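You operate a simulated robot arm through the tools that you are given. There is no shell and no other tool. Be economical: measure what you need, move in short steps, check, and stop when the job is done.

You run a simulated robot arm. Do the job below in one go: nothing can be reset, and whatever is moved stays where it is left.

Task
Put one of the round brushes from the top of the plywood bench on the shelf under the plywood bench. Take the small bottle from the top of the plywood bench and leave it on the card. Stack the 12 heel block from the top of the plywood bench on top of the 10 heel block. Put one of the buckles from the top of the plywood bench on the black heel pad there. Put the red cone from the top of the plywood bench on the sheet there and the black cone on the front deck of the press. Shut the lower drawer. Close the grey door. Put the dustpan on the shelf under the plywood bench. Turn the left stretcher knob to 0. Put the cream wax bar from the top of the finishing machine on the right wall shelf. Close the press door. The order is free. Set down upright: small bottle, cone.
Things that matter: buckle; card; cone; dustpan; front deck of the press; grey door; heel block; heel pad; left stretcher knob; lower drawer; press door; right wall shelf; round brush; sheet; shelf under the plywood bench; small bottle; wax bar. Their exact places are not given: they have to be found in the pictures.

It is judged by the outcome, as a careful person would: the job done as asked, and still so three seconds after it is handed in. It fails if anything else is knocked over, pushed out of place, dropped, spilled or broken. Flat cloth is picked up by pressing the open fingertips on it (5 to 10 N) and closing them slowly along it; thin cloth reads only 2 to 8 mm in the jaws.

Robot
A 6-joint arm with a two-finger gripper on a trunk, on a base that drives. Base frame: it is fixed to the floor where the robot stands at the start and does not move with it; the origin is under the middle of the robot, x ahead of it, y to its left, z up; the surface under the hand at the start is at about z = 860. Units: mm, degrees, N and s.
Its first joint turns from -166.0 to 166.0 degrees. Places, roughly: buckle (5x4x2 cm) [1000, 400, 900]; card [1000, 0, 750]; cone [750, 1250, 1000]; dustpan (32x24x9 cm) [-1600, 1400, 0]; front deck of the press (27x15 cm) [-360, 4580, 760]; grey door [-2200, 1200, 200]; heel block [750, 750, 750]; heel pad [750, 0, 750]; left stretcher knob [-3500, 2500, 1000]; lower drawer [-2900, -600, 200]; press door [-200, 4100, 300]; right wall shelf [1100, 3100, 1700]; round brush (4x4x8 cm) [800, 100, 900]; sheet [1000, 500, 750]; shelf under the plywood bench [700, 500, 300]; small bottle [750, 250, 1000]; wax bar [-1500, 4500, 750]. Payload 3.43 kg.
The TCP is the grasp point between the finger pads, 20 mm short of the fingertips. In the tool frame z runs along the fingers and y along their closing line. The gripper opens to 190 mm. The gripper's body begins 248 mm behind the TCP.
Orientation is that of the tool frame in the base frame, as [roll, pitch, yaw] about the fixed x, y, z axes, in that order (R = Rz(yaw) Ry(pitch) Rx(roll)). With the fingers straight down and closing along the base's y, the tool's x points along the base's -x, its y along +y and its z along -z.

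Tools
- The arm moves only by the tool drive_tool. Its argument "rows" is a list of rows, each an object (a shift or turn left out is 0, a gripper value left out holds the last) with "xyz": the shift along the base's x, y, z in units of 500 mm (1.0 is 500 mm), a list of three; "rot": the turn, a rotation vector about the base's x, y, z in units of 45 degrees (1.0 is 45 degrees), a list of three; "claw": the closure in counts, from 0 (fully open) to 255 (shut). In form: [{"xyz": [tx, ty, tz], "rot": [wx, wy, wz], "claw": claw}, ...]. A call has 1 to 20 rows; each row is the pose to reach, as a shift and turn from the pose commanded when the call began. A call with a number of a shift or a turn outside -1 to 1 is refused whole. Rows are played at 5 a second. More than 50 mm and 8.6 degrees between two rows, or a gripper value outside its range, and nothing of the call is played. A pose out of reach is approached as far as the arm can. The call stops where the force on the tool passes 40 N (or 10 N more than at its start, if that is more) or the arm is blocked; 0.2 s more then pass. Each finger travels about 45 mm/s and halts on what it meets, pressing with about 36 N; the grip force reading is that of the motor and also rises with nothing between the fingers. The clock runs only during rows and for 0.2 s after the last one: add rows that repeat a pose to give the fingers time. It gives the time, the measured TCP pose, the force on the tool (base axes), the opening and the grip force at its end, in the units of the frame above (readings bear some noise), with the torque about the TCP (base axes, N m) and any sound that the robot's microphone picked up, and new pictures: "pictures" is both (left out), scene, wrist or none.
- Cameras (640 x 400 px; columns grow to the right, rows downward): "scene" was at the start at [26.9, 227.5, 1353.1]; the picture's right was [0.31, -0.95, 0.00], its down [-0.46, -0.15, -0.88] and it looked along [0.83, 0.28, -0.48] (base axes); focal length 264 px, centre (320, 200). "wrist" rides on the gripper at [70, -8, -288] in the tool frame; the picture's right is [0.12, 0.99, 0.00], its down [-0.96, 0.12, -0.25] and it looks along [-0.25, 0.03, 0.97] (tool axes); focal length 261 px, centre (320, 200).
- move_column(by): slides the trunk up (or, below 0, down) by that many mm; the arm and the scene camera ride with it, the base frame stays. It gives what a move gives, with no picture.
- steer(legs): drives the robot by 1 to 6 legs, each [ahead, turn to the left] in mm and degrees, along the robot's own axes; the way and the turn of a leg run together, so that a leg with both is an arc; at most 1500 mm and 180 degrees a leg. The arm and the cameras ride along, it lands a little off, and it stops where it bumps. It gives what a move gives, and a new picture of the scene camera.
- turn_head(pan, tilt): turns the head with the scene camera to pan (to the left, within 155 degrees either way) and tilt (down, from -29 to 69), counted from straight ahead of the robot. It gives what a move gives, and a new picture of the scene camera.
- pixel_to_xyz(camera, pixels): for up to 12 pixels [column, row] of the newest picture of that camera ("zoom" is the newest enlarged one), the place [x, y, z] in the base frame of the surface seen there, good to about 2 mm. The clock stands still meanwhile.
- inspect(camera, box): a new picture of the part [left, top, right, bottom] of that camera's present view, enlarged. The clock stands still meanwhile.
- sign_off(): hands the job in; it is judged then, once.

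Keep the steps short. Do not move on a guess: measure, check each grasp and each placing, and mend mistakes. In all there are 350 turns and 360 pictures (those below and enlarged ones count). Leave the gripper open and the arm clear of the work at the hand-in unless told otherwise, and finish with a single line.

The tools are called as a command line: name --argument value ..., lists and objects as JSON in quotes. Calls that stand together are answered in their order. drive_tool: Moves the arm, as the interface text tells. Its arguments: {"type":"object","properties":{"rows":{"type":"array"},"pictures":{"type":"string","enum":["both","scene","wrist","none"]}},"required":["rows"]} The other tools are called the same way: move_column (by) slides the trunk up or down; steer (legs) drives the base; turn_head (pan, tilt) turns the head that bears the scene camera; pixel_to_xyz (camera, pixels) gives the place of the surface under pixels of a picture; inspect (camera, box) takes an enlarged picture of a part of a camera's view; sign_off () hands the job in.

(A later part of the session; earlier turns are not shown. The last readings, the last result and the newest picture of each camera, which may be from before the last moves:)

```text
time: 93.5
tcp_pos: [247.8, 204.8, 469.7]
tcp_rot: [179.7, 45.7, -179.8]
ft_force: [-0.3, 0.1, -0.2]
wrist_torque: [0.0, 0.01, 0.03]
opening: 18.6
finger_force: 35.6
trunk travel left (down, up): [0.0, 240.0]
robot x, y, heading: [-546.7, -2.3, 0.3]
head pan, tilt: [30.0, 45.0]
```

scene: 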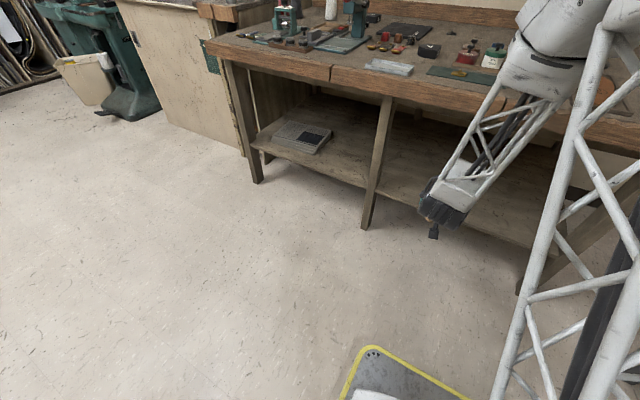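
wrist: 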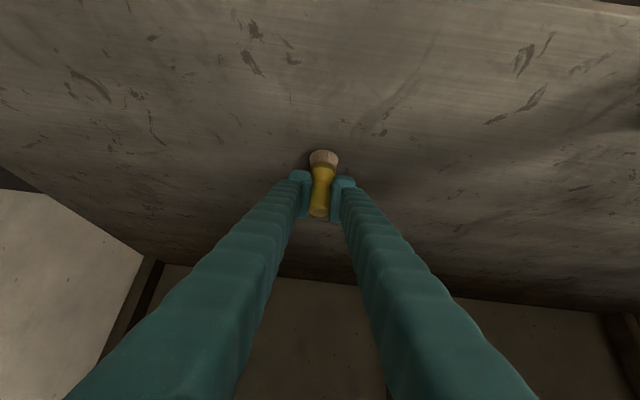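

drive_tool --rows '[{"xyz": [0.08, 0, 0]}, {"xyz": [0.16, 0, 0]}, {"xyz": [0.24, 0, 0]}, {"xyz": [0.32, 0, 0]}, {"xyz": [0.4, 0, 0]}, {"xyz": [0.48, 0, -0.03]}, {"xyz": [0.55, 0, -0.08]}, {"xyz": [0.56, 0, -0.14]}, {"xyz": [0.56, 0, -0.17]}, {"xyz": [0.56, 0, -0.17]}]' --pictures "scene"

```text
time: 95.7
tcp_pos: [528.6, 204.4, 384.8]
tcp_rot: [179.7, 45.7, -179.8]
ft_force: [0.8, -0.3, -0.1]
wrist_torque: [0.0, -0.01, -0.01]
opening: 18.6
finger_force: 36.2
trunk travel left (down, up): [0.0, 240.0]
robot x, y, heading: [-549.6, -3.9, -0.1]
head pan, tilt: [30.0, 45.0]
```

scene: 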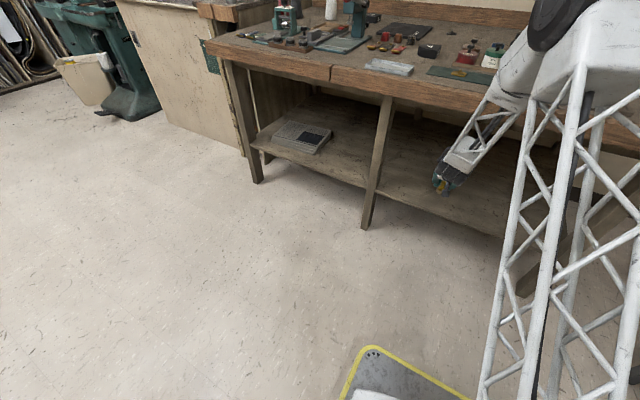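

No contact now. Lowering the last ~11 mm.

drive_tool --rows '[{"xyz": [0, 0, -0.01]}, {"xyz": [0, 0, -0.018]}, {"xyz": [0, 0, -0.022]}, {"xyz": [0, 0, -0.022]}]' --pictures "none"

```text
time: 96.7
tcp_pos: [527.9, 205.2, 374.1]
tcp_rot: [179.7, 45.8, -179.7]
ft_force: [0.0, -0.2, -0.5]
wrist_torque: [-0.02, 0.03, -0.01]
opening: 18.7
finger_force: 36.1
trunk travel left (down, up): [0.0, 240.0]
robot x, y, heading: [-547.2, -0.9, 0.0]
head pan, tilt: [30.0, 45.0]
```

drive_tool --rows '[{"xyz": [0, 0, -0.003]}, {"xyz": [0, 0, -0.005]}, {"xyz": [0, 0, -0.007]}, {"xyz": [0, 0, -0.007]}]' --pictures "wrist"

```text
time: 97.7
tcp_pos: [528.0, 205.6, 373.0]
tcp_rot: [179.7, 45.8, -180.0]
ft_force: [-3.8, -2.8, 21.4]
wrist_torque: [-0.19, 0.24, 0.02]
opening: 18.8
finger_force: 35.8
trunk travel left (down, up): [0.0, 240.0]
robot x, y, heading: [-547.2, -2.6, 0.3]
head pan, tilt: [30.0, 45.0]
```

wrist: 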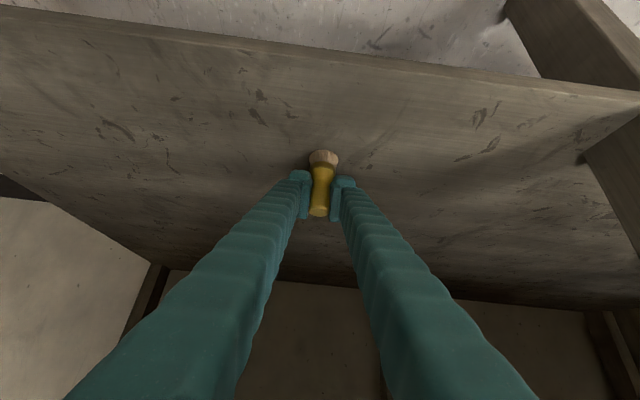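

Brush stands on the shelf (21 N contact). Easing 1.5 mm, opening, and withdrawing along the tool axis.

drive_tool --rows '[{"xyz": [0, 0, 0.003]}, {"xyz": [0, 0, 0.003], "claw": 225}, {"xyz": [0, 0, 0.003], "claw": 200}, {"xyz": [0, 0, 0.003], "claw": 180}, {"xyz": [0, 0, 0.003], "claw": 165}, {"xyz": [0, 0, 0.003]}, {"xyz": [-0.03, 0, 0.033]}, {"xyz": [-0.08, 0, 0.083]}, {"xyz": [-0.14, 0, 0.14]}, {"xyz": [-0.22, 0, 0.16]}, {"xyz": [-0.3, 0, 0.18]}, {"xyz": [-0.38, 0, 0.2]}, {"xyz": [-0.46, 0, 0.22]}, {"xyz": [-0.46, 0, 0.22]}]' --pictures "both"

```text
time: 100.7
tcp_pos: [298.2, 201.9, 480.4]
tcp_rot: [179.7, 45.7, -179.8]
ft_force: [-0.4, -0.2, 0.0]
wrist_torque: [-0.03, 0.01, -0.01]
opening: 67.1
finger_force: 0.2
trunk travel left (down, up): [0.0, 240.0]
robot x, y, heading: [-550.4, -3.8, 0.3]
head pan, tilt: [30.0, 45.0]
```

scene: 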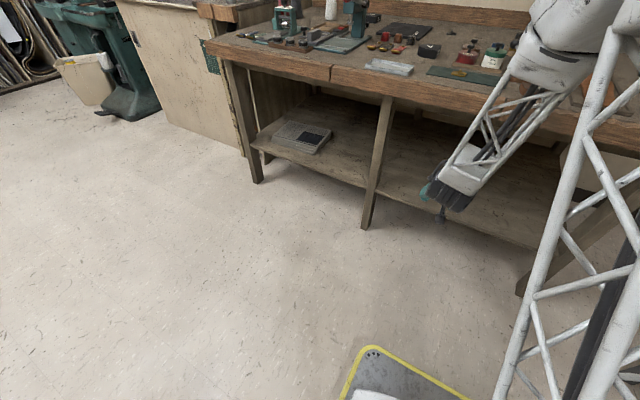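
wrist: 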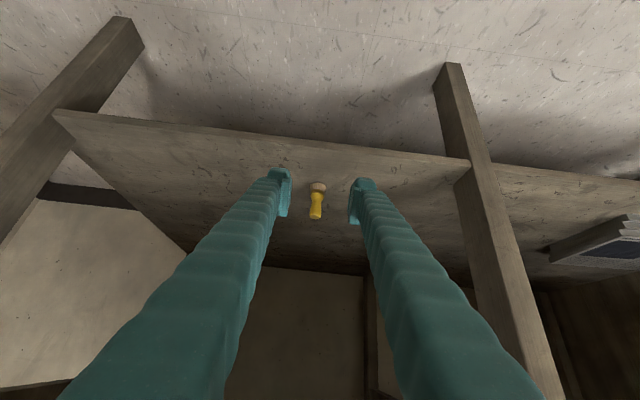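

Brush stands on the shelf. Raising the trunk and arm clear for the next drive.

move_column --by 150

drive_tool --rows '[{"xyz": [-0.06, 0, 0.08]}, {"xyz": [-0.12, 0, 0.16]}, {"xyz": [-0.18, 0, 0.24]}, {"xyz": [-0.24, 0, 0.32]}, {"xyz": [-0.28, 0, 0.4]}, {"xyz": [-0.32, 0, 0.48], "rot": [0, 0.17, 0]}, {"xyz": [-0.36, 0, 0.56], "rot": [0, 0.34, 0]}, {"xyz": [-0.4, 0, 0.64], "rot": [0, 0.51, 0]}, {"xyz": [-0.42, 0, 0.72], "rot": [0, 0.68, 0]}, {"xyz": [-0.42, 0, 0.8], "rot": [0, 0.85, 0]}, {"xyz": [-0.42, 0, 0.88], "rot": [0, 1.0, 0]}, {"xyz": [-0.42, 0, 0.96], "rot": [0, 1.0, 0]}]' --pictures "none"

steer --legs '[[0, 69.4], [854, 0], [0, -69.4]]'

```text
time: 102.4
tcp_pos: [297.8, 202.6, 629.9]
tcp_rot: [179.7, 45.7, -179.8]
ft_force: [-0.5, 0.5, 0.0]
wrist_torque: [0.01, 0.0, 0.0]
opening: 67.1
finger_force: 0.1
trunk travel left (down, up): [-150.0, 90.0]
robot x, y, heading: [-547.6, -0.6, 0.1]
head pan, tilt: [30.0, 45.0]
```

```text
time: 105.0
tcp_pos: [87.5, 201.2, 1110.2]
tcp_rot: [179.6, 0.6, -179.9]
ft_force: [0.0, -0.3, 0.0]
wrist_torque: [-0.06, 0.05, -0.03]
opening: 67.2
finger_force: 0.0
trunk travel left (down, up): [-150.0, 90.0]
robot x, y, heading: [-547.7, -1.7, -0.0]
head pan, tilt: [30.0, 45.0]
```

```text
time: 115.9
tcp_pos: [369.1, 1020.6, 1108.7]
tcp_rot: [179.6, 0.7, -178.2]
ft_force: [-0.1, 0.0, -0.4]
wrist_torque: [0.02, 0.02, -0.05]
opening: 67.3
finger_force: 0.0
trunk travel left (down, up): [-150.0, 90.0]
robot x, y, heading: [-262.1, 803.1, 1.6]
head pan, tilt: [30.0, 45.0]
```

scene: 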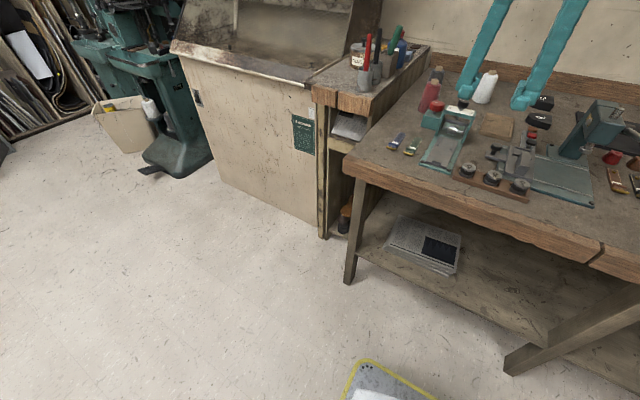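

steer --legs '[[0, -1.6], [325, 0]]'

turn_head --pan 10 --tilt 45

```text
time: 118.4
tcp_pos: [704.8, 1000.4, 1108.5]
tcp_rot: [179.6, 0.7, 179.9]
ft_force: [0.5, -0.3, 0.1]
wrist_torque: [-0.02, -0.03, 0.0]
opening: 67.0
finger_force: 0.1
trunk travel left (down, up): [-150.0, 90.0]
robot x, y, heading: [66.9, 798.6, -0.2]
head pan, tilt: [30.0, 45.0]
```

scene: 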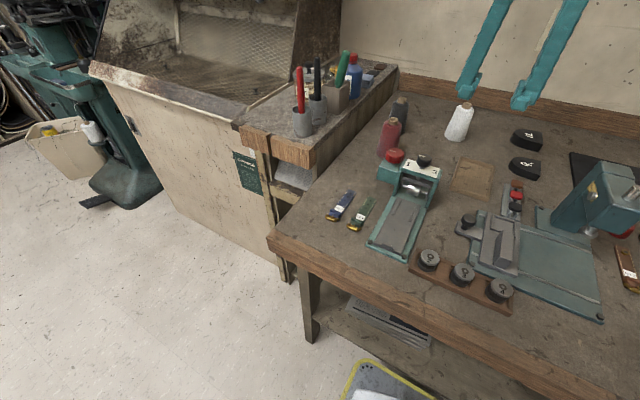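

```text
time: 119.2
tcp_pos: [704.8, 1000.2, 1109.9]
tcp_rot: [179.6, 0.6, 179.9]
ft_force: [0.0, -0.4, 0.6]
wrist_torque: [-0.03, -0.03, -0.02]
opening: 66.8
finger_force: 0.1
trunk travel left (down, up): [-150.0, 90.0]
robot x, y, heading: [67.4, 801.8, -0.0]
head pan, tilt: [10.0, 45.0]
```

scene: 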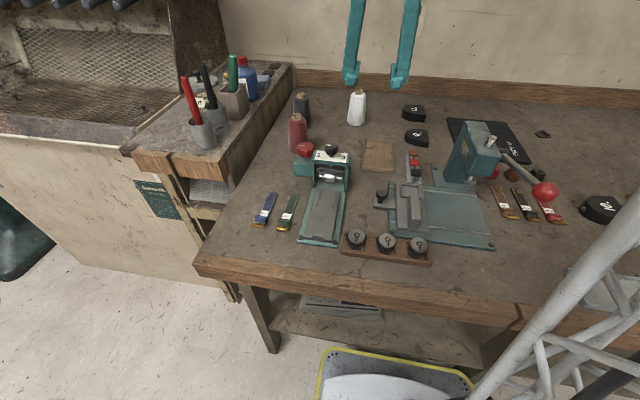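

Moving over the 12 block for a wrist look.

drive_tool --rows '[{"xyz": [0.07, -0.05, 0], "rot": [-0.009, 0.013, 0], "claw": 80}, {"xyz": [0.14, -0.1, 0], "rot": [-0.009, 0.013, 0]}, {"xyz": [0.21, -0.15, 0], "rot": [-0.009, 0.013, 0]}, {"xyz": [0.28, -0.2, 0], "rot": [-0.009, 0.013, 0]}, {"xyz": [0.35, -0.25, 0], "rot": [-0.009, 0.013, 0]}, {"xyz": [0.42, -0.3, 0], "rot": [-0.009, 0.013, 0]}, {"xyz": [0.5, -0.34, 0], "rot": [-0.009, 0.013, 0]}, {"xyz": [0.54, -0.34, 0], "rot": [-0.009, 0.013, 0]}, {"xyz": [0.54, -0.34, 0], "rot": [-0.009, 0.013, 0]}]' --pictures "wrist"

inspect --camera "wrist" --box '[240, 120, 440, 245]'

```text
time: 121.2
tcp_pos: [973.5, 829.8, 1110.4]
tcp_rot: [-180.0, 0.0, 179.7]
ft_force: [1.2, 1.4, -0.2]
wrist_torque: [-0.01, 0.07, 0.01]
opening: 130.0
finger_force: 0.1
trunk travel left (down, up): [-150.0, 90.0]
robot x, y, heading: [68.5, 798.4, 0.0]
head pan, tilt: [10.0, 45.0]
```

wrist: 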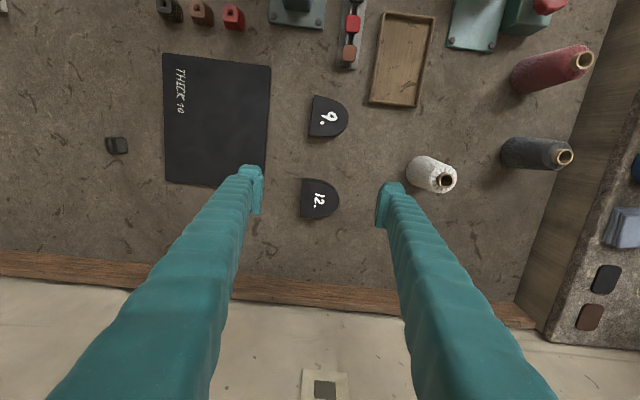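

```text
3.20 times, centred on (340, 182) of wrist
```

zoom: 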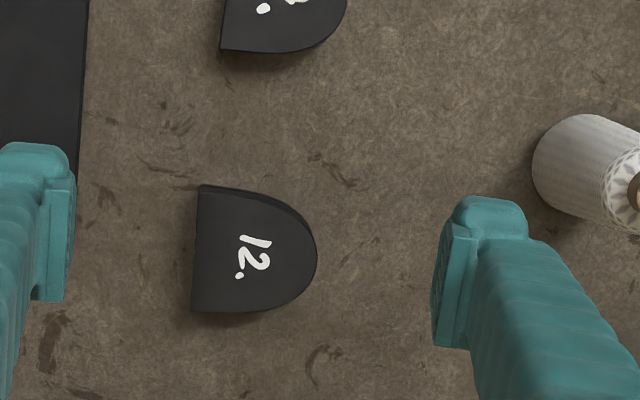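

pixel_to_xyz --camera "zoom" --pixels '[[197, 200], [195, 300], [312, 255], [255, 200], [255, 300], [245, 245], [200, 250]]'

pixel_to_xyz --camera "wrist" --pixels '[[218, 125], [168, 58], [268, 68], [168, 180], [245, 185], [582, 62], [520, 80], [562, 157], [505, 152], [430, 175]]'

```text
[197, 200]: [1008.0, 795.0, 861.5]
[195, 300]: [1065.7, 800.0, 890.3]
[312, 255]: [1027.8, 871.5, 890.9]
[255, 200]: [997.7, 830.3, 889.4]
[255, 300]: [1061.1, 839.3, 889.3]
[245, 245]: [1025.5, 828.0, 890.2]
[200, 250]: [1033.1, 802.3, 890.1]
```

```text
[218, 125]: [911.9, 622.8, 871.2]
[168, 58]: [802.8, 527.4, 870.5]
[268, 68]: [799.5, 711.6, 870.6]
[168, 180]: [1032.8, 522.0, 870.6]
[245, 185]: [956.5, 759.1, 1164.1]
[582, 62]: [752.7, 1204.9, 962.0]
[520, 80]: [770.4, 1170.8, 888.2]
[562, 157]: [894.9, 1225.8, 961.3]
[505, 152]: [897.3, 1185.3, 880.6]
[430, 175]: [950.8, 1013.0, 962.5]
```

12 block: x 992–1067, y 800–873, top 890. Descending to grip along y.

drive_tool --rows '[{"xyz": [0.06, 0.013, -0.06]}, {"xyz": [0.111, 0.013, -0.13]}, {"xyz": [0.111, 0.013, -0.22]}, {"xyz": [0.111, 0.013, -0.31]}, {"xyz": [0.111, 0.013, -0.39]}, {"xyz": [0.111, 0.013, -0.43]}, {"xyz": [0.111, 0.013, -0.45]}, {"xyz": [0.111, 0.013, -0.45]}, {"xyz": [0.111, 0.013, -0.45], "claw": 255}, {"xyz": [0.111, 0.013, -0.45]}, {"xyz": [0.111, 0.013, -0.45]}, {"xyz": [0.111, 0.013, -0.45]}, {"xyz": [0.111, 0.013, -0.45]}, {"xyz": [0.111, 0.013, -0.45]}, {"xyz": [0.111, 0.013, -0.45]}]' --pictures "wrist"

```text
time: 124.4
tcp_pos: [1029.3, 837.6, 883.7]
tcp_rot: [179.9, 0.0, 180.0]
ft_force: [0.2, -1.7, -0.3]
wrist_torque: [-0.09, 0.03, 0.08]
opening: 77.2
finger_force: 35.7
trunk travel left (down, up): [-150.0, 90.0]
robot x, y, heading: [66.4, 803.5, -0.2]
head pan, tilt: [10.0, 45.0]
```

wrist: 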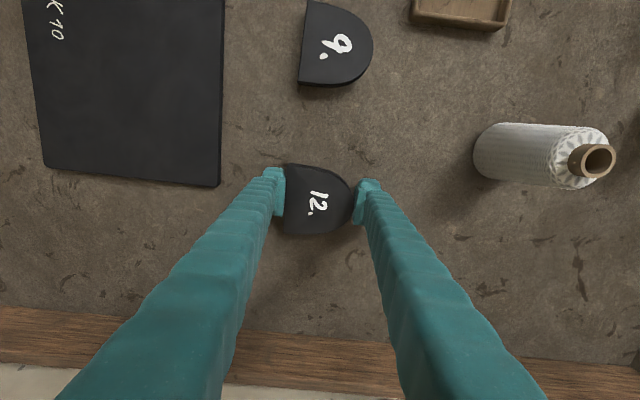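

drive_tool --rows '[{"xyz": [0, 0, 0.02]}, {"xyz": [0, 0, 0.06]}, {"xyz": [0, 0, 0.12]}, {"xyz": [0, 0, 0.18]}, {"xyz": [0, -0.04, 0.24]}, {"xyz": [-0.04, -0.1, 0.25]}, {"xyz": [-0.08, -0.17, 0.25]}, {"xyz": [-0.12, -0.24, 0.25]}, {"xyz": [-0.16, -0.31, 0.25]}, {"xyz": [-0.2, -0.38, 0.25]}, {"xyz": [-0.24, -0.45, 0.25]}, {"xyz": [-0.28, -0.52, 0.25]}, {"xyz": [-0.32, -0.59, 0.25]}, {"xyz": [-0.36, -0.66, 0.25]}, {"xyz": [-0.42, -0.72, 0.25]}, {"xyz": [-0.48, -0.77, 0.25]}, {"xyz": [-0.55, -0.8, 0.25]}, {"xyz": [-0.62, -0.81, 0.25]}, {"xyz": [-0.64, -0.81, 0.25]}, {"xyz": [-0.64, -0.81, 0.25]}]' --pictures "both"

```text
time: 128.6
tcp_pos: [709.3, 431.3, 1007.7]
tcp_rot: [180.0, 0.0, 179.9]
ft_force: [0.5, 0.1, -1.8]
wrist_torque: [0.02, -0.03, 0.0]
opening: 77.1
finger_force: 36.2
trunk travel left (down, up): [-150.0, 90.0]
robot x, y, heading: [62.6, 801.9, 0.2]
head pan, tilt: [10.0, 45.0]
```

scene: 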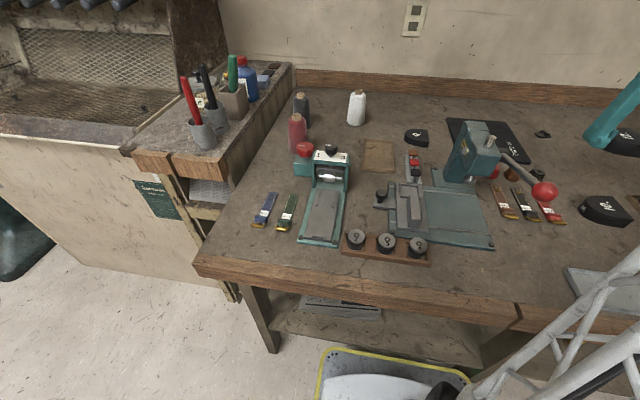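
wrist: 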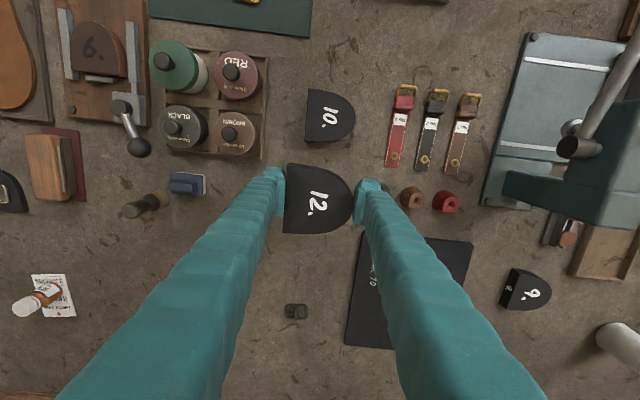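

Measuring the 10 block's outline and the held 12 block.

pixel_to_xyz --camera "wrist" --pixels '[[310, 95], [310, 132], [353, 115], [330, 92], [330, 137], [312, 113], [290, 168], [288, 228], [350, 200], [318, 168], [318, 230], [291, 200]]'

inspect --camera "wrist" --box '[270, 75, 390, 150]'

```text
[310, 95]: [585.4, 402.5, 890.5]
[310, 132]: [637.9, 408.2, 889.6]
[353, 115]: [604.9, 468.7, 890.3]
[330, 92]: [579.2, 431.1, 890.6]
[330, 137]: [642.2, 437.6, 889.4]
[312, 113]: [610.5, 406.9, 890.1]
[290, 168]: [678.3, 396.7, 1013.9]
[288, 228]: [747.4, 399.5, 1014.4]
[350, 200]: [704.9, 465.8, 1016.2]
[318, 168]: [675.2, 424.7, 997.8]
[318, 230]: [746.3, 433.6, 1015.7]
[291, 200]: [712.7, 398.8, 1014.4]
```

```text
5.33 times, centred on (330, 112) of wrist
```

zoom: 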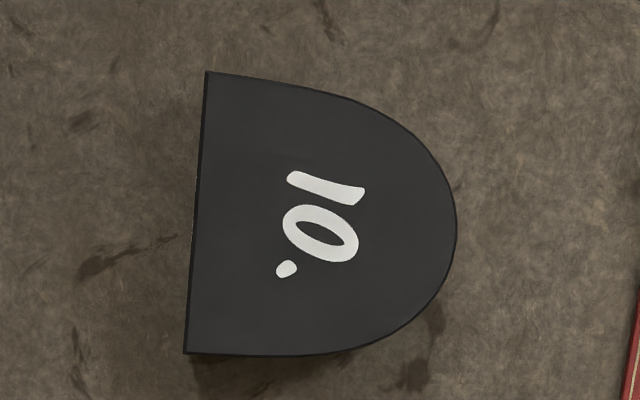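

Aligning 12 over 10 and lowering.

drive_tool --rows '[{"xyz": [-0.07, 0.003, 0]}, {"xyz": [-0.14, 0.006, 0]}, {"xyz": [-0.201, 0.007, 0]}, {"xyz": [-0.201, 0.007, -0.08]}, {"xyz": [-0.201, 0.007, -0.14]}, {"xyz": [-0.201, 0.007, -0.17]}, {"xyz": [-0.201, 0.007, -0.182]}, {"xyz": [-0.201, 0.007, -0.182]}]' --pictures "wrist"

```text
time: 130.4
tcp_pos: [610.1, 434.9, 918.6]
tcp_rot: [180.0, 0.1, 179.9]
ft_force: [-0.3, 0.2, -1.5]
wrist_torque: [-0.02, 0.05, 0.01]
opening: 77.0
finger_force: 35.9
trunk travel left (down, up): [-150.0, 90.0]
robot x, y, heading: [65.2, 797.9, -0.2]
head pan, tilt: [10.0, 45.0]
```

wrist: 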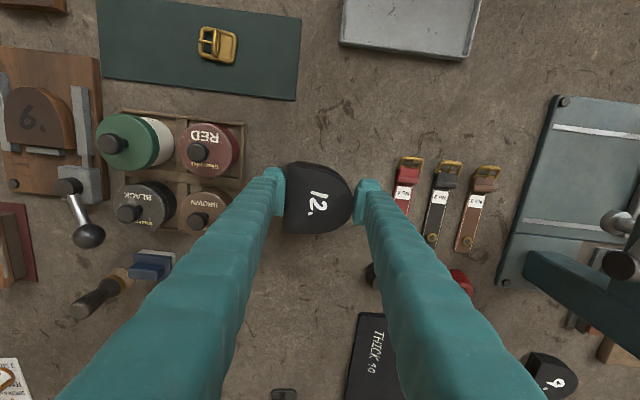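

drive_tool --rows '[{"xyz": [0, 0, -0.006]}, {"xyz": [0, 0, -0.009]}, {"xyz": [0, 0, -0.011]}, {"xyz": [0, 0, -0.011]}]' --pictures "none"

```text
time: 131.4
tcp_pos: [609.8, 434.9, 912.6]
tcp_rot: [-179.9, 0.2, 179.9]
ft_force: [2.7, 0.1, 12.1]
wrist_torque: [0.07, -0.02, 0.06]
opening: 76.5
finger_force: 35.7
trunk travel left (down, up): [-150.0, 90.0]
robot x, y, heading: [68.8, 804.5, -0.4]
head pan, tilt: [10.0, 45.0]
```

drive_tool --rows '[{"xyz": [0, 0, 0.001], "claw": 148}, {"xyz": [0, 0, 0.001], "claw": 140}, {"xyz": [0, 0, 0.001], "claw": 130}, {"xyz": [0, 0, 0.001]}, {"xyz": [0, 0, 0.001]}, {"xyz": [0, 0, 0.05]}, {"xyz": [0, 0, 0.13]}, {"xyz": [0, 0, 0.22]}, {"xyz": [0.06, 0, 0.28]}, {"xyz": [0.06, 0, 0.28]}]' --pictures "wrist"

inspect --camera "wrist" --box '[240, 100, 400, 220]'

```text
time: 133.6
tcp_pos: [640.1, 433.1, 1052.9]
tcp_rot: [180.0, 0.1, 179.9]
ft_force: [-1.0, 0.1, -1.0]
wrist_torque: [0.03, -0.02, 0.05]
opening: 93.2
finger_force: 0.0
trunk travel left (down, up): [-150.0, 90.0]
robot x, y, heading: [63.0, 802.6, 0.1]
head pan, tilt: [10.0, 45.0]
```

wrist: 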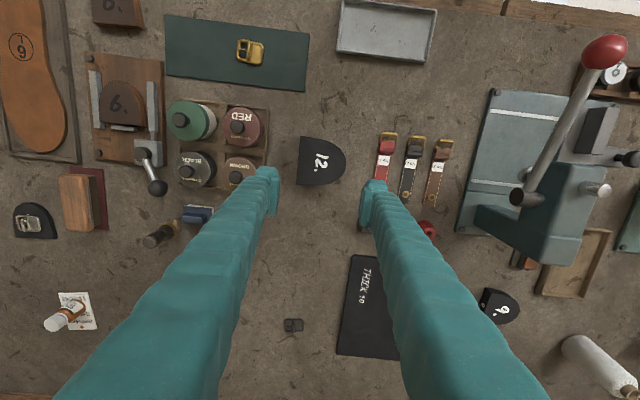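

```text
3.33 times, centred on (320, 160) of wrist
```

zoom: 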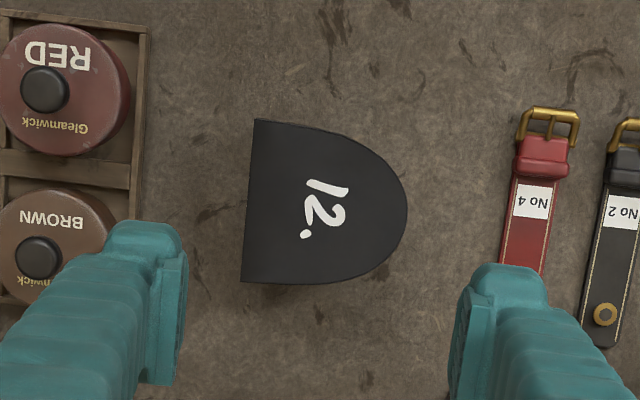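

12 is stacked on 10. Now the red cone: moving above it for a look (staying high).

drive_tool --rows '[{"xyz": [0.06, 0.06, 0.05]}, {"xyz": [0.11, 0.13, 0.1]}, {"xyz": [0.14, 0.21, 0.13]}, {"xyz": [0.16, 0.3, 0.13]}, {"xyz": [0.18, 0.39, 0.13]}, {"xyz": [0.18, 0.48, 0.13]}, {"xyz": [0.18, 0.57, 0.13]}, {"xyz": [0.18, 0.66, 0.13]}, {"xyz": [0.18, 0.75, 0.13]}, {"xyz": [0.18, 0.84, 0.13]}, {"xyz": [0.18, 0.93, 0.13]}, {"xyz": [0.18, 1.0, 0.13]}, {"xyz": [0.18, 1.0, 0.13]}]' --pictures "none"

drive_tool --rows '[{"xyz": [0, 0.09, 0]}, {"xyz": [0, 0.18, 0]}, {"xyz": [0, 0.27, 0]}, {"xyz": [0, 0.36, 0]}, {"xyz": [0, 0.45, 0]}, {"xyz": [0, 0.5, 0]}, {"xyz": [0, 0.5, 0]}]' --pictures "both"

```text
time: 136.4
tcp_pos: [729.9, 935.0, 1115.8]
tcp_rot: [-180.0, 0.1, 179.8]
ft_force: [-1.0, -0.5, -0.9]
wrist_torque: [0.01, 0.01, -0.02]
opening: 92.9
finger_force: 0.1
trunk travel left (down, up): [-150.0, 90.0]
robot x, y, heading: [66.9, 799.3, -0.5]
head pan, tilt: [10.0, 45.0]
```

```text
time: 138.0
tcp_pos: [729.9, 1183.9, 1116.6]
tcp_rot: [-180.0, 0.0, 179.9]
ft_force: [-0.4, -0.2, -0.7]
wrist_torque: [-0.03, 0.01, -0.03]
opening: 93.2
finger_force: 0.2
trunk travel left (down, up): [-150.0, 90.0]
robot x, y, heading: [67.0, 800.5, -0.1]
head pan, tilt: [10.0, 45.0]
```

scene: 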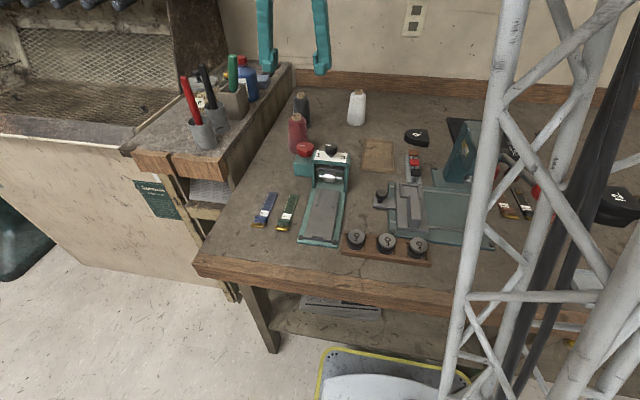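
wrist: 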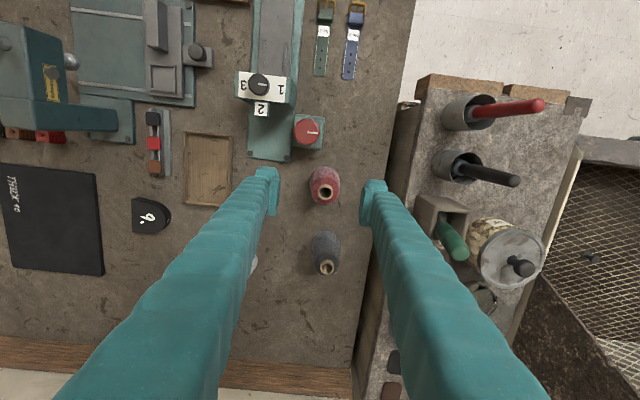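

pixel_to_xyz --camera "wrist" --pixels '[[327, 192], [315, 172], [325, 168], [338, 175], [309, 131], [295, 145], [322, 148], [327, 267], [322, 235], [395, 160], [385, 240], [327, 186]]'

inspect --camera "wrist" --box '[260, 100, 420, 290]'

```text
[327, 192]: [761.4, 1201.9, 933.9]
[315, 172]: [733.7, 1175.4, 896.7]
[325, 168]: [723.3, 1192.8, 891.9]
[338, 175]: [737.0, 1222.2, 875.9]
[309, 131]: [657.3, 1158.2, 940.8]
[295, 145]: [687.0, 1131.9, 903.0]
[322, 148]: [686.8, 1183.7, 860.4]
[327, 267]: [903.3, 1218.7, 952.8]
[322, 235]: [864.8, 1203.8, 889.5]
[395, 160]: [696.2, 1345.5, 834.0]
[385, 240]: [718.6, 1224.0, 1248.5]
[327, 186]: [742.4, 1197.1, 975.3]
```

```text
2.11 times, centred on (340, 195) of wrist
```

zoom: 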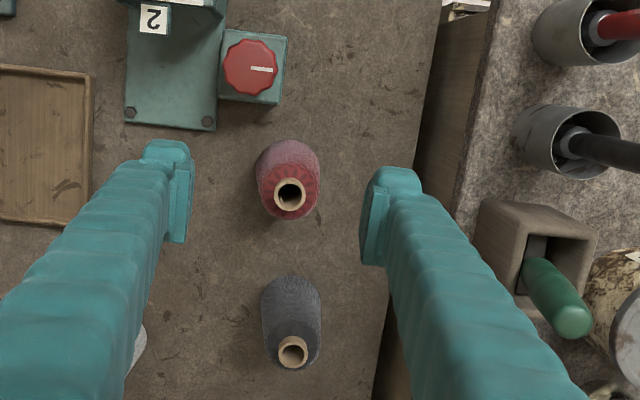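

Red cone centre ≈ (751, 1200), top ~975. Descending around it and closing.

drive_tool --rows '[{"xyz": [0.042, 0.032, -0.05]}, {"xyz": [0.042, 0.032, -0.14]}, {"xyz": [0.042, 0.032, -0.23]}, {"xyz": [0.042, 0.032, -0.32]}, {"xyz": [0.042, 0.032, -0.38]}, {"xyz": [0.042, 0.032, -0.409]}, {"xyz": [0.042, 0.032, -0.409]}, {"xyz": [0.042, 0.032, -0.409], "claw": 255}, {"xyz": [0.042, 0.032, -0.409]}, {"xyz": [0.042, 0.032, -0.409]}, {"xyz": [0.042, 0.032, -0.409]}, {"xyz": [0.042, 0.032, -0.409]}, {"xyz": [0.042, 0.032, -0.409]}, {"xyz": [0.042, 0.032, -0.409]}]' --pictures "wrist"

```text
time: 141.0
tcp_pos: [749.3, 1201.2, 912.7]
tcp_rot: [-180.0, 0.1, 180.0]
ft_force: [0.4, -0.2, -0.2]
wrist_torque: [-0.03, 0.02, 0.01]
opening: 56.6
finger_force: 36.1
trunk travel left (down, up): [-150.0, 90.0]
robot x, y, heading: [67.1, 800.1, 0.1]
head pan, tilt: [10.0, 45.0]
```

wrist: 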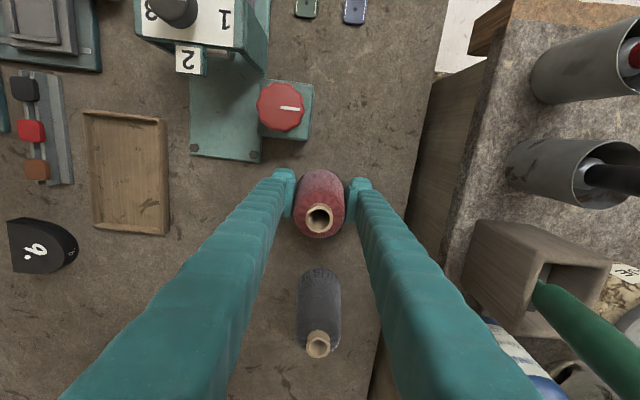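

Gripped at 56.6 mm. Lifting slowly.

drive_tool --rows '[{"xyz": [0, 0, 0.01]}, {"xyz": [0, 0, 0.03]}, {"xyz": [0, 0, 0.06]}, {"xyz": [0, 0, 0.1]}, {"xyz": [0, 0, 0.14]}, {"xyz": [0, 0, 0.2]}, {"xyz": [0, 0, 0.26]}, {"xyz": [0, 0, 0.26]}]' --pictures "wrist"

```text
time: 142.8
tcp_pos: [749.9, 1201.4, 1042.4]
tcp_rot: [180.0, 0.1, 179.9]
ft_force: [-0.2, -0.8, -1.3]
wrist_torque: [-0.01, 0.0, -0.01]
opening: 56.3
finger_force: 35.7
trunk travel left (down, up): [-150.0, 90.0]
robot x, y, heading: [66.4, 802.3, -0.4]
head pan, tilt: [10.0, 45.0]
```

wrist: 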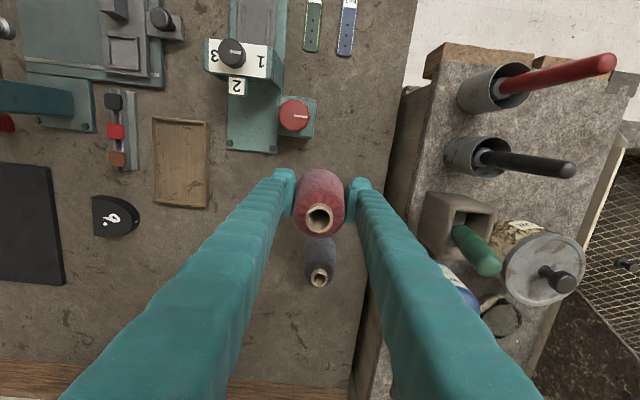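

drive_tool --rows '[{"xyz": [0.02, 0, 0.06]}, {"xyz": [0.06, -0.03, 0.12]}, {"xyz": [0.1, -0.09, 0.12]}, {"xyz": [0.12, -0.17, 0.12]}, {"xyz": [0.14, -0.25, 0.12]}, {"xyz": [0.16, -0.34, 0.12]}, {"xyz": [0.18, -0.43, 0.12]}, {"xyz": [0.2, -0.52, 0.12]}, {"xyz": [0.22, -0.61, 0.12]}, {"xyz": [0.25, -0.7, 0.12]}, {"xyz": [0.28, -0.79, 0.12]}, {"xyz": [0.3, -0.87, 0.12]}, {"xyz": [0.32, -0.94, 0.12]}, {"xyz": [0.33, -1.0, 0.12]}, {"xyz": [0.33, -1.0, 0.12]}]' --pictures "none"

drive_tool --rows '[{"xyz": [0, -0.08, 0]}, {"xyz": [0, -0.156, 0]}, {"xyz": [0, -0.156, -0.08]}, {"xyz": [0, -0.156, -0.16]}, {"xyz": [0, -0.156, -0.22]}, {"xyz": [0, -0.156, -0.22]}]' --pictures "both"

```text
time: 146.0
tcp_pos: [913.9, 699.9, 1104.3]
tcp_rot: [180.0, 0.1, 179.9]
ft_force: [-0.5, 0.0, -0.7]
wrist_torque: [-0.01, -0.01, -0.01]
opening: 56.5
finger_force: 36.7
trunk travel left (down, up): [-150.0, 90.0]
robot x, y, heading: [66.6, 803.1, -0.3]
head pan, tilt: [10.0, 45.0]
```

```text
time: 147.4
tcp_pos: [913.8, 623.2, 991.7]
tcp_rot: [-179.9, 0.1, 179.8]
ft_force: [0.7, -0.4, -2.1]
wrist_torque: [-0.05, -0.01, -0.03]
opening: 56.3
finger_force: 35.9
trunk travel left (down, up): [-150.0, 90.0]
robot x, y, heading: [69.7, 800.7, -0.1]
head pan, tilt: [10.0, 45.0]
```

scene: 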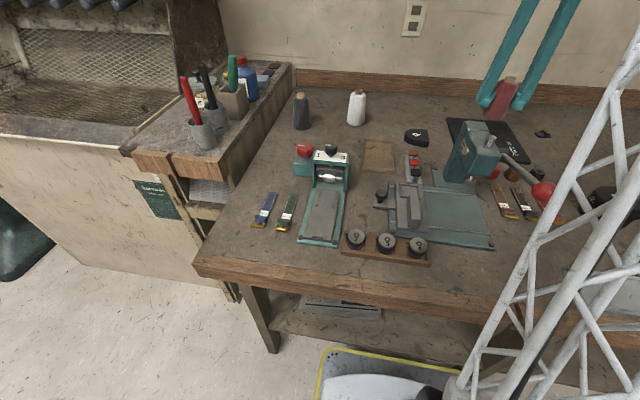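
wrist: 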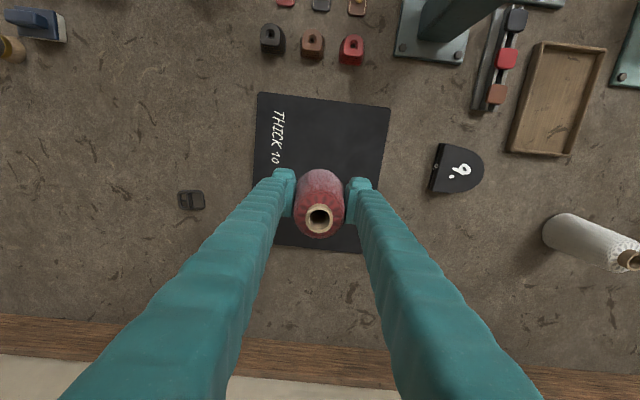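

Over the sheet. Lowering.

drive_tool --rows '[{"xyz": [0, 0, -0.06]}, {"xyz": [0, 0, -0.11]}, {"xyz": [0, 0, -0.128]}, {"xyz": [0, 0, -0.134]}, {"xyz": [0, 0, -0.138]}, {"xyz": [0, 0, -0.138]}]' --pictures "none"

```text
time: 148.8
tcp_pos: [915.0, 623.4, 924.3]
tcp_rot: [-180.0, 0.2, 180.0]
ft_force: [0.6, 0.5, -3.0]
wrist_torque: [-0.03, 0.02, -0.02]
opening: 56.4
finger_force: 36.2
trunk travel left (down, up): [-150.0, 90.0]
robot x, y, heading: [67.0, 803.1, -0.2]
head pan, tilt: [10.0, 45.0]
```

drive_tool --rows '[{"xyz": [0, 0, -0.003]}, {"xyz": [0, 0, -0.005]}, {"xyz": [0, 0, -0.005]}]' --pictures "none"

```text
time: 149.6
tcp_pos: [915.3, 623.8, 922.8]
tcp_rot: [180.0, 0.1, 179.9]
ft_force: [-6.5, 2.6, 25.8]
wrist_torque: [0.09, 0.05, 0.22]
opening: 56.2
finger_force: 36.3
trunk travel left (down, up): [-150.0, 90.0]
robot x, y, heading: [68.8, 799.8, -0.0]
head pan, tilt: [10.0, 45.0]
```

drive_tool --rows '[{"xyz": [0, 0, 0.002]}, {"xyz": [0, 0, 0.002], "claw": 172}, {"xyz": [0, 0, 0.002], "claw": 160}, {"xyz": [0, 0, 0.002], "claw": 130}, {"xyz": [0, 0, 0.002]}, {"xyz": [0, 0, 0.002]}, {"xyz": [0, 0, 0.08]}, {"xyz": [0, 0, 0.17]}, {"xyz": [0, 0, 0.26]}, {"xyz": [0, 0, 0.34]}, {"xyz": [0, 0, 0.34]}]' --pictures "wrist"

```text
time: 152.0
tcp_pos: [916.5, 623.5, 1093.4]
tcp_rot: [179.9, 0.1, 179.9]
ft_force: [0.0, 0.6, 0.2]
wrist_torque: [0.0, 0.03, 0.02]
opening: 93.1
finger_force: 0.1
trunk travel left (down, up): [-150.0, 90.0]
robot x, y, heading: [65.2, 804.1, -0.1]
head pan, tilt: [10.0, 45.0]
```

wrist: 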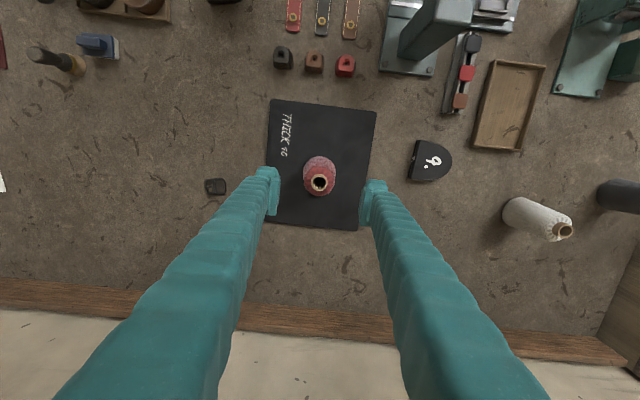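

Red cone stands on the sheet. Now the black cone.

drive_tool --rows '[{"xyz": [-0.02, 0.08, 0.02]}, {"xyz": [-0.04, 0.17, 0.02]}, {"xyz": [-0.06, 0.26, 0.02]}, {"xyz": [-0.07, 0.35, 0.02]}, {"xyz": [-0.08, 0.44, 0.02]}, {"xyz": [-0.09, 0.53, 0.02]}, {"xyz": [-0.1, 0.62, 0.02]}, {"xyz": [-0.1, 0.71, 0.02]}, {"xyz": [-0.1, 0.8, 0.02]}, {"xyz": [-0.1, 0.89, 0.02]}, {"xyz": [-0.1, 0.98, 0.02]}]' --pictures "none"

drive_tool --rows '[{"xyz": [0, 0.08, 0]}, {"xyz": [0, 0.16, 0]}, {"xyz": [0, 0.18, 0]}, {"xyz": [0, 0.18, 0]}]' --pictures "wrist"

inspect --camera "wrist" --box '[270, 150, 370, 250]'

```text
time: 154.4
tcp_pos: [867.0, 1115.4, 1102.9]
tcp_rot: [180.0, 0.1, 179.8]
ft_force: [-0.8, 0.9, 0.6]
wrist_torque: [0.18, 0.0, 0.01]
opening: 93.1
finger_force: 0.1
trunk travel left (down, up): [-150.0, 90.0]
robot x, y, heading: [70.5, 799.9, -0.1]
head pan, tilt: [10.0, 45.0]
```

```text
time: 155.4
tcp_pos: [864.9, 1203.0, 1102.3]
tcp_rot: [180.0, 0.1, 179.8]
ft_force: [-0.1, -0.4, -0.6]
wrist_torque: [0.01, 0.03, -0.03]
opening: 93.4
finger_force: 0.1
trunk travel left (down, up): [-150.0, 90.0]
robot x, y, heading: [66.6, 799.9, -0.4]
head pan, tilt: [10.0, 45.0]
```

wrist: 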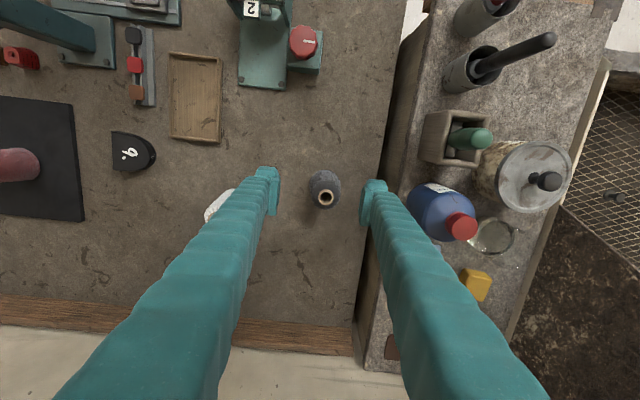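

```text
4.00 times, centred on (320, 200) of wrist
```

zoom: 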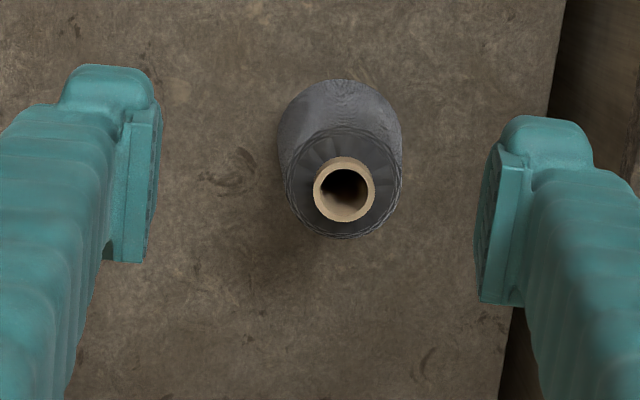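

pixel_to_xyz --camera "zoom" --pixels '[[344, 161], [344, 216], [318, 190], [370, 190], [340, 84], [282, 130], [397, 140], [500, 20], [560, 100]]'

```text
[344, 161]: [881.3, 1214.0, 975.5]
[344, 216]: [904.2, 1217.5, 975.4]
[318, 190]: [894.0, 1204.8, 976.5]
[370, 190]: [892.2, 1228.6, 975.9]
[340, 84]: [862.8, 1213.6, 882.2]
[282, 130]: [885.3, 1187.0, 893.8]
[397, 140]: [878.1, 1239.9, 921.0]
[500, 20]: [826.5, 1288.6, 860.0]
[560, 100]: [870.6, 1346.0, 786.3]
```

Black cone centre (893, 1215). Descending and gripping.

drive_tool --rows '[{"xyz": [0.056, 0.024, -0.04]}, {"xyz": [0.056, 0.024, -0.13]}, {"xyz": [0.056, 0.024, -0.22]}, {"xyz": [0.056, 0.024, -0.3]}, {"xyz": [0.056, 0.024, -0.36]}, {"xyz": [0.056, 0.024, -0.379]}, {"xyz": [0.056, 0.024, -0.379]}, {"xyz": [0.056, 0.024, -0.379], "claw": 255}, {"xyz": [0.056, 0.024, -0.379]}, {"xyz": [0.056, 0.024, -0.379]}, {"xyz": [0.056, 0.024, -0.379]}, {"xyz": [0.056, 0.024, -0.379]}, {"xyz": [0.056, 0.024, -0.379]}, {"xyz": [0.056, 0.024, -0.379]}, {"xyz": [0.056, 0.024, -0.36]}, {"xyz": [0.056, 0.024, -0.33]}, {"xyz": [0.056, 0.024, -0.28]}, {"xyz": [0.056, 0.024, -0.22]}, {"xyz": [0.056, 0.024, -0.14]}, {"xyz": [0.056, 0.024, -0.14]}]' --pictures "wrist"

```text
time: 159.6
tcp_pos: [893.8, 1215.6, 1031.8]
tcp_rot: [-179.9, 0.1, 179.9]
ft_force: [-0.4, -0.5, -0.9]
wrist_torque: [0.04, 0.0, 0.05]
opening: 56.4
finger_force: 35.7
trunk travel left (down, up): [-150.0, 90.0]
robot x, y, heading: [69.1, 802.0, -0.2]
head pan, tilt: [10.0, 45.0]
```

wrist: 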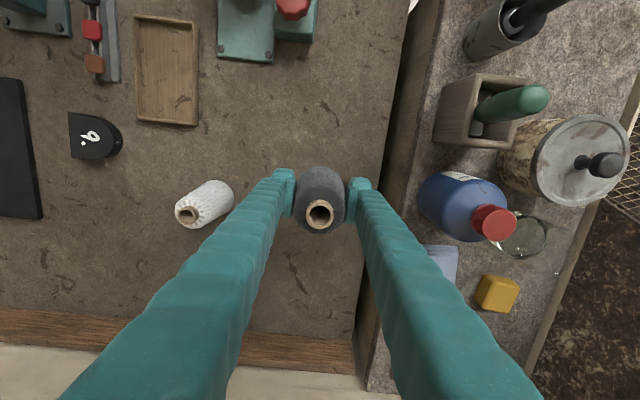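

Black cone held. Drawing the arm in and up for the drive.

drive_tool --rows '[{"xyz": [-0.02, -0.02, 0.06]}, {"xyz": [-0.08, -0.05, 0.12]}, {"xyz": [-0.15, -0.1, 0.16]}, {"xyz": [-0.22, -0.15, 0.18]}, {"xyz": [-0.29, -0.2, 0.18]}, {"xyz": [-0.36, -0.25, 0.18]}, {"xyz": [-0.43, -0.3, 0.18]}, {"xyz": [-0.5, -0.35, 0.18]}, {"xyz": [-0.57, -0.4, 0.18]}, {"xyz": [-0.64, -0.45, 0.18]}, {"xyz": [-0.71, -0.5, 0.18]}, {"xyz": [-0.78, -0.55, 0.18]}, {"xyz": [-0.85, -0.6, 0.18]}]' --pictures "none"

turn_head --pan 90 --tilt 20

```text
time: 162.4
tcp_pos: [468.8, 916.4, 1121.2]
tcp_rot: [-179.9, 0.0, 179.9]
ft_force: [1.0, 0.9, -1.8]
wrist_torque: [-0.08, 0.28, -0.02]
opening: 56.5
finger_force: 36.1
trunk travel left (down, up): [-150.0, 90.0]
robot x, y, heading: [65.1, 801.1, -0.1]
head pan, tilt: [10.0, 45.0]
```

```text
time: 164.0
tcp_pos: [468.7, 916.1, 1121.9]
tcp_rot: [-179.9, 0.2, 179.8]
ft_force: [0.9, -0.4, -2.0]
wrist_torque: [0.01, 0.05, 0.02]
opening: 56.7
finger_force: 36.3
trunk travel left (down, up): [-150.0, 90.0]
robot x, y, heading: [66.2, 800.1, -0.1]
head pan, tilt: [90.0, 20.0]
```

scene: 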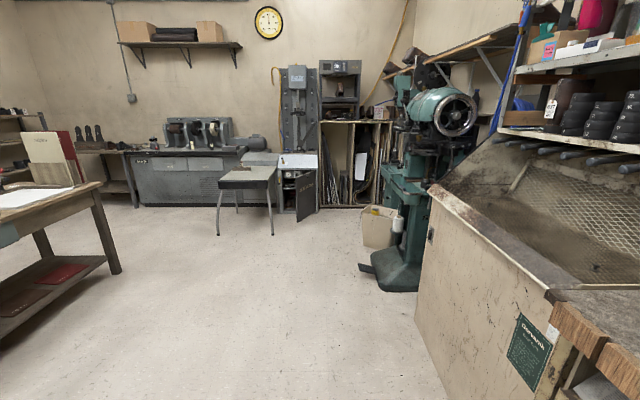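

inspect --camera "scene" --box '[120, 60, 420, 240]'

pixel_to_xyz --camera "scene" --pixels '[[297, 160], [285, 155], [312, 165], [307, 195], [297, 215], [245, 178], [218, 232], [272, 232], [242, 210], [180, 150], [395, 265], [250, 158]]'

```text
2.13 times, centred on (270, 150) of scene
```

zoom: 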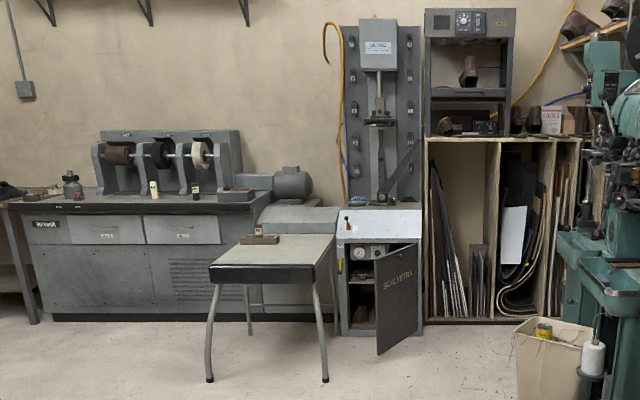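

```text
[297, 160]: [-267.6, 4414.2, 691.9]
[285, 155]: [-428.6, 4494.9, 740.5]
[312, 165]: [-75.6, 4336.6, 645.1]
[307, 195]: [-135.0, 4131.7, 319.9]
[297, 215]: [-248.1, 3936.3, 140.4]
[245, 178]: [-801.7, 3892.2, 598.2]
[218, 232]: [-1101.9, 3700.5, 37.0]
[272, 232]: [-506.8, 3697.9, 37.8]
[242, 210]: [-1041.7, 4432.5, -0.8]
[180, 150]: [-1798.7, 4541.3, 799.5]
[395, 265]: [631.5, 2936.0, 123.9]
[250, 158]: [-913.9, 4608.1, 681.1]
```

The press (grey, labelled SCALVETRA) has its door open; a small table stands before it to the left. Backing out and driving closer for a look.

steer --legs '[[-450, 0], [0, 83.4], [1230, 0], [1230, 0], [0, 6.6]]'

turn_head --pan 0 --tilt 25

```text
time: 182.4
tcp_pos: [-174.6, 3610.9, 1122.1]
tcp_rot: [-180.0, 0.1, -90.8]
ft_force: [0.0, 0.1, -2.1]
wrist_torque: [-0.01, 0.02, 0.03]
opening: 56.0
finger_force: 36.1
trunk travel left (down, up): [-150.0, 90.0]
robot x, y, heading: [-68.4, 3206.8, 89.2]
head pan, tilt: [90.0, 20.0]
```

scene: 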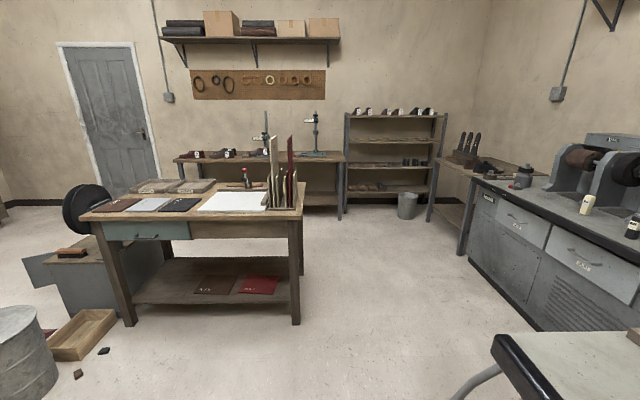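

```text
time: 184.1
tcp_pos: [-175.1, 3611.2, 1122.6]
tcp_rot: [-179.9, 0.0, -90.8]
ft_force: [0.7, -0.1, -1.6]
wrist_torque: [0.0, 0.04, 0.0]
opening: 56.1
finger_force: 36.0
trunk travel left (down, up): [-150.0, 90.0]
robot x, y, heading: [-66.4, 3208.6, 88.9]
head pan, tilt: [0.0, 25.0]
```

scene: 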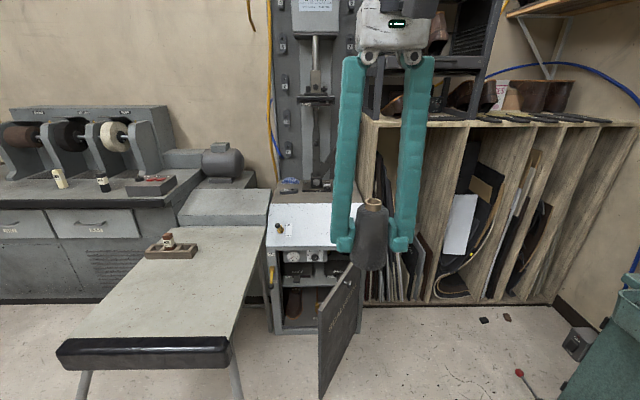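

inspect --camera "scene" --box '[240, 160, 400, 400]'

pixel_to_xyz --camera "scene" --pixels '[[275, 205], [328, 207], [270, 243], [330, 247], [300, 200], [280, 228], [318, 310], [320, 395], [358, 265], [360, 330], [300, 186], [320, 225]]'

```text
1.67 times, centred on (320, 280) of scene
```

zoom: 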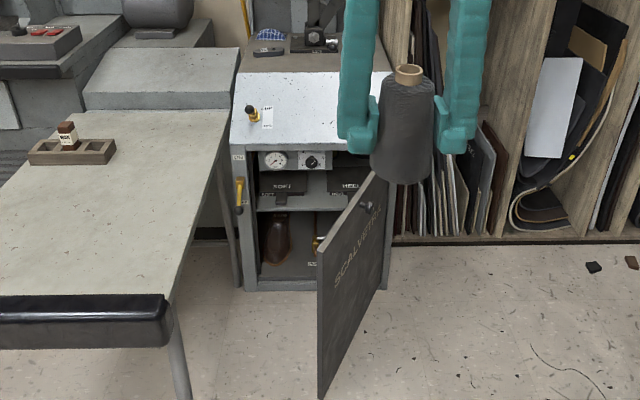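

```text
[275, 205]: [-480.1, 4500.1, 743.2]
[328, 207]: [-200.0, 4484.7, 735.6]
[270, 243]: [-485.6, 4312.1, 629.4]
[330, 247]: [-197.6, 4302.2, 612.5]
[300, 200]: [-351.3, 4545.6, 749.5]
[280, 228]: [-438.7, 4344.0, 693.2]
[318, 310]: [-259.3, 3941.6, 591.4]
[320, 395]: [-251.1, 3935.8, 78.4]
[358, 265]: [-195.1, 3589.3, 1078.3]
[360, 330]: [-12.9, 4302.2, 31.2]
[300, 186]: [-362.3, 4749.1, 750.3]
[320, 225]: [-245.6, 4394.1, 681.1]
```

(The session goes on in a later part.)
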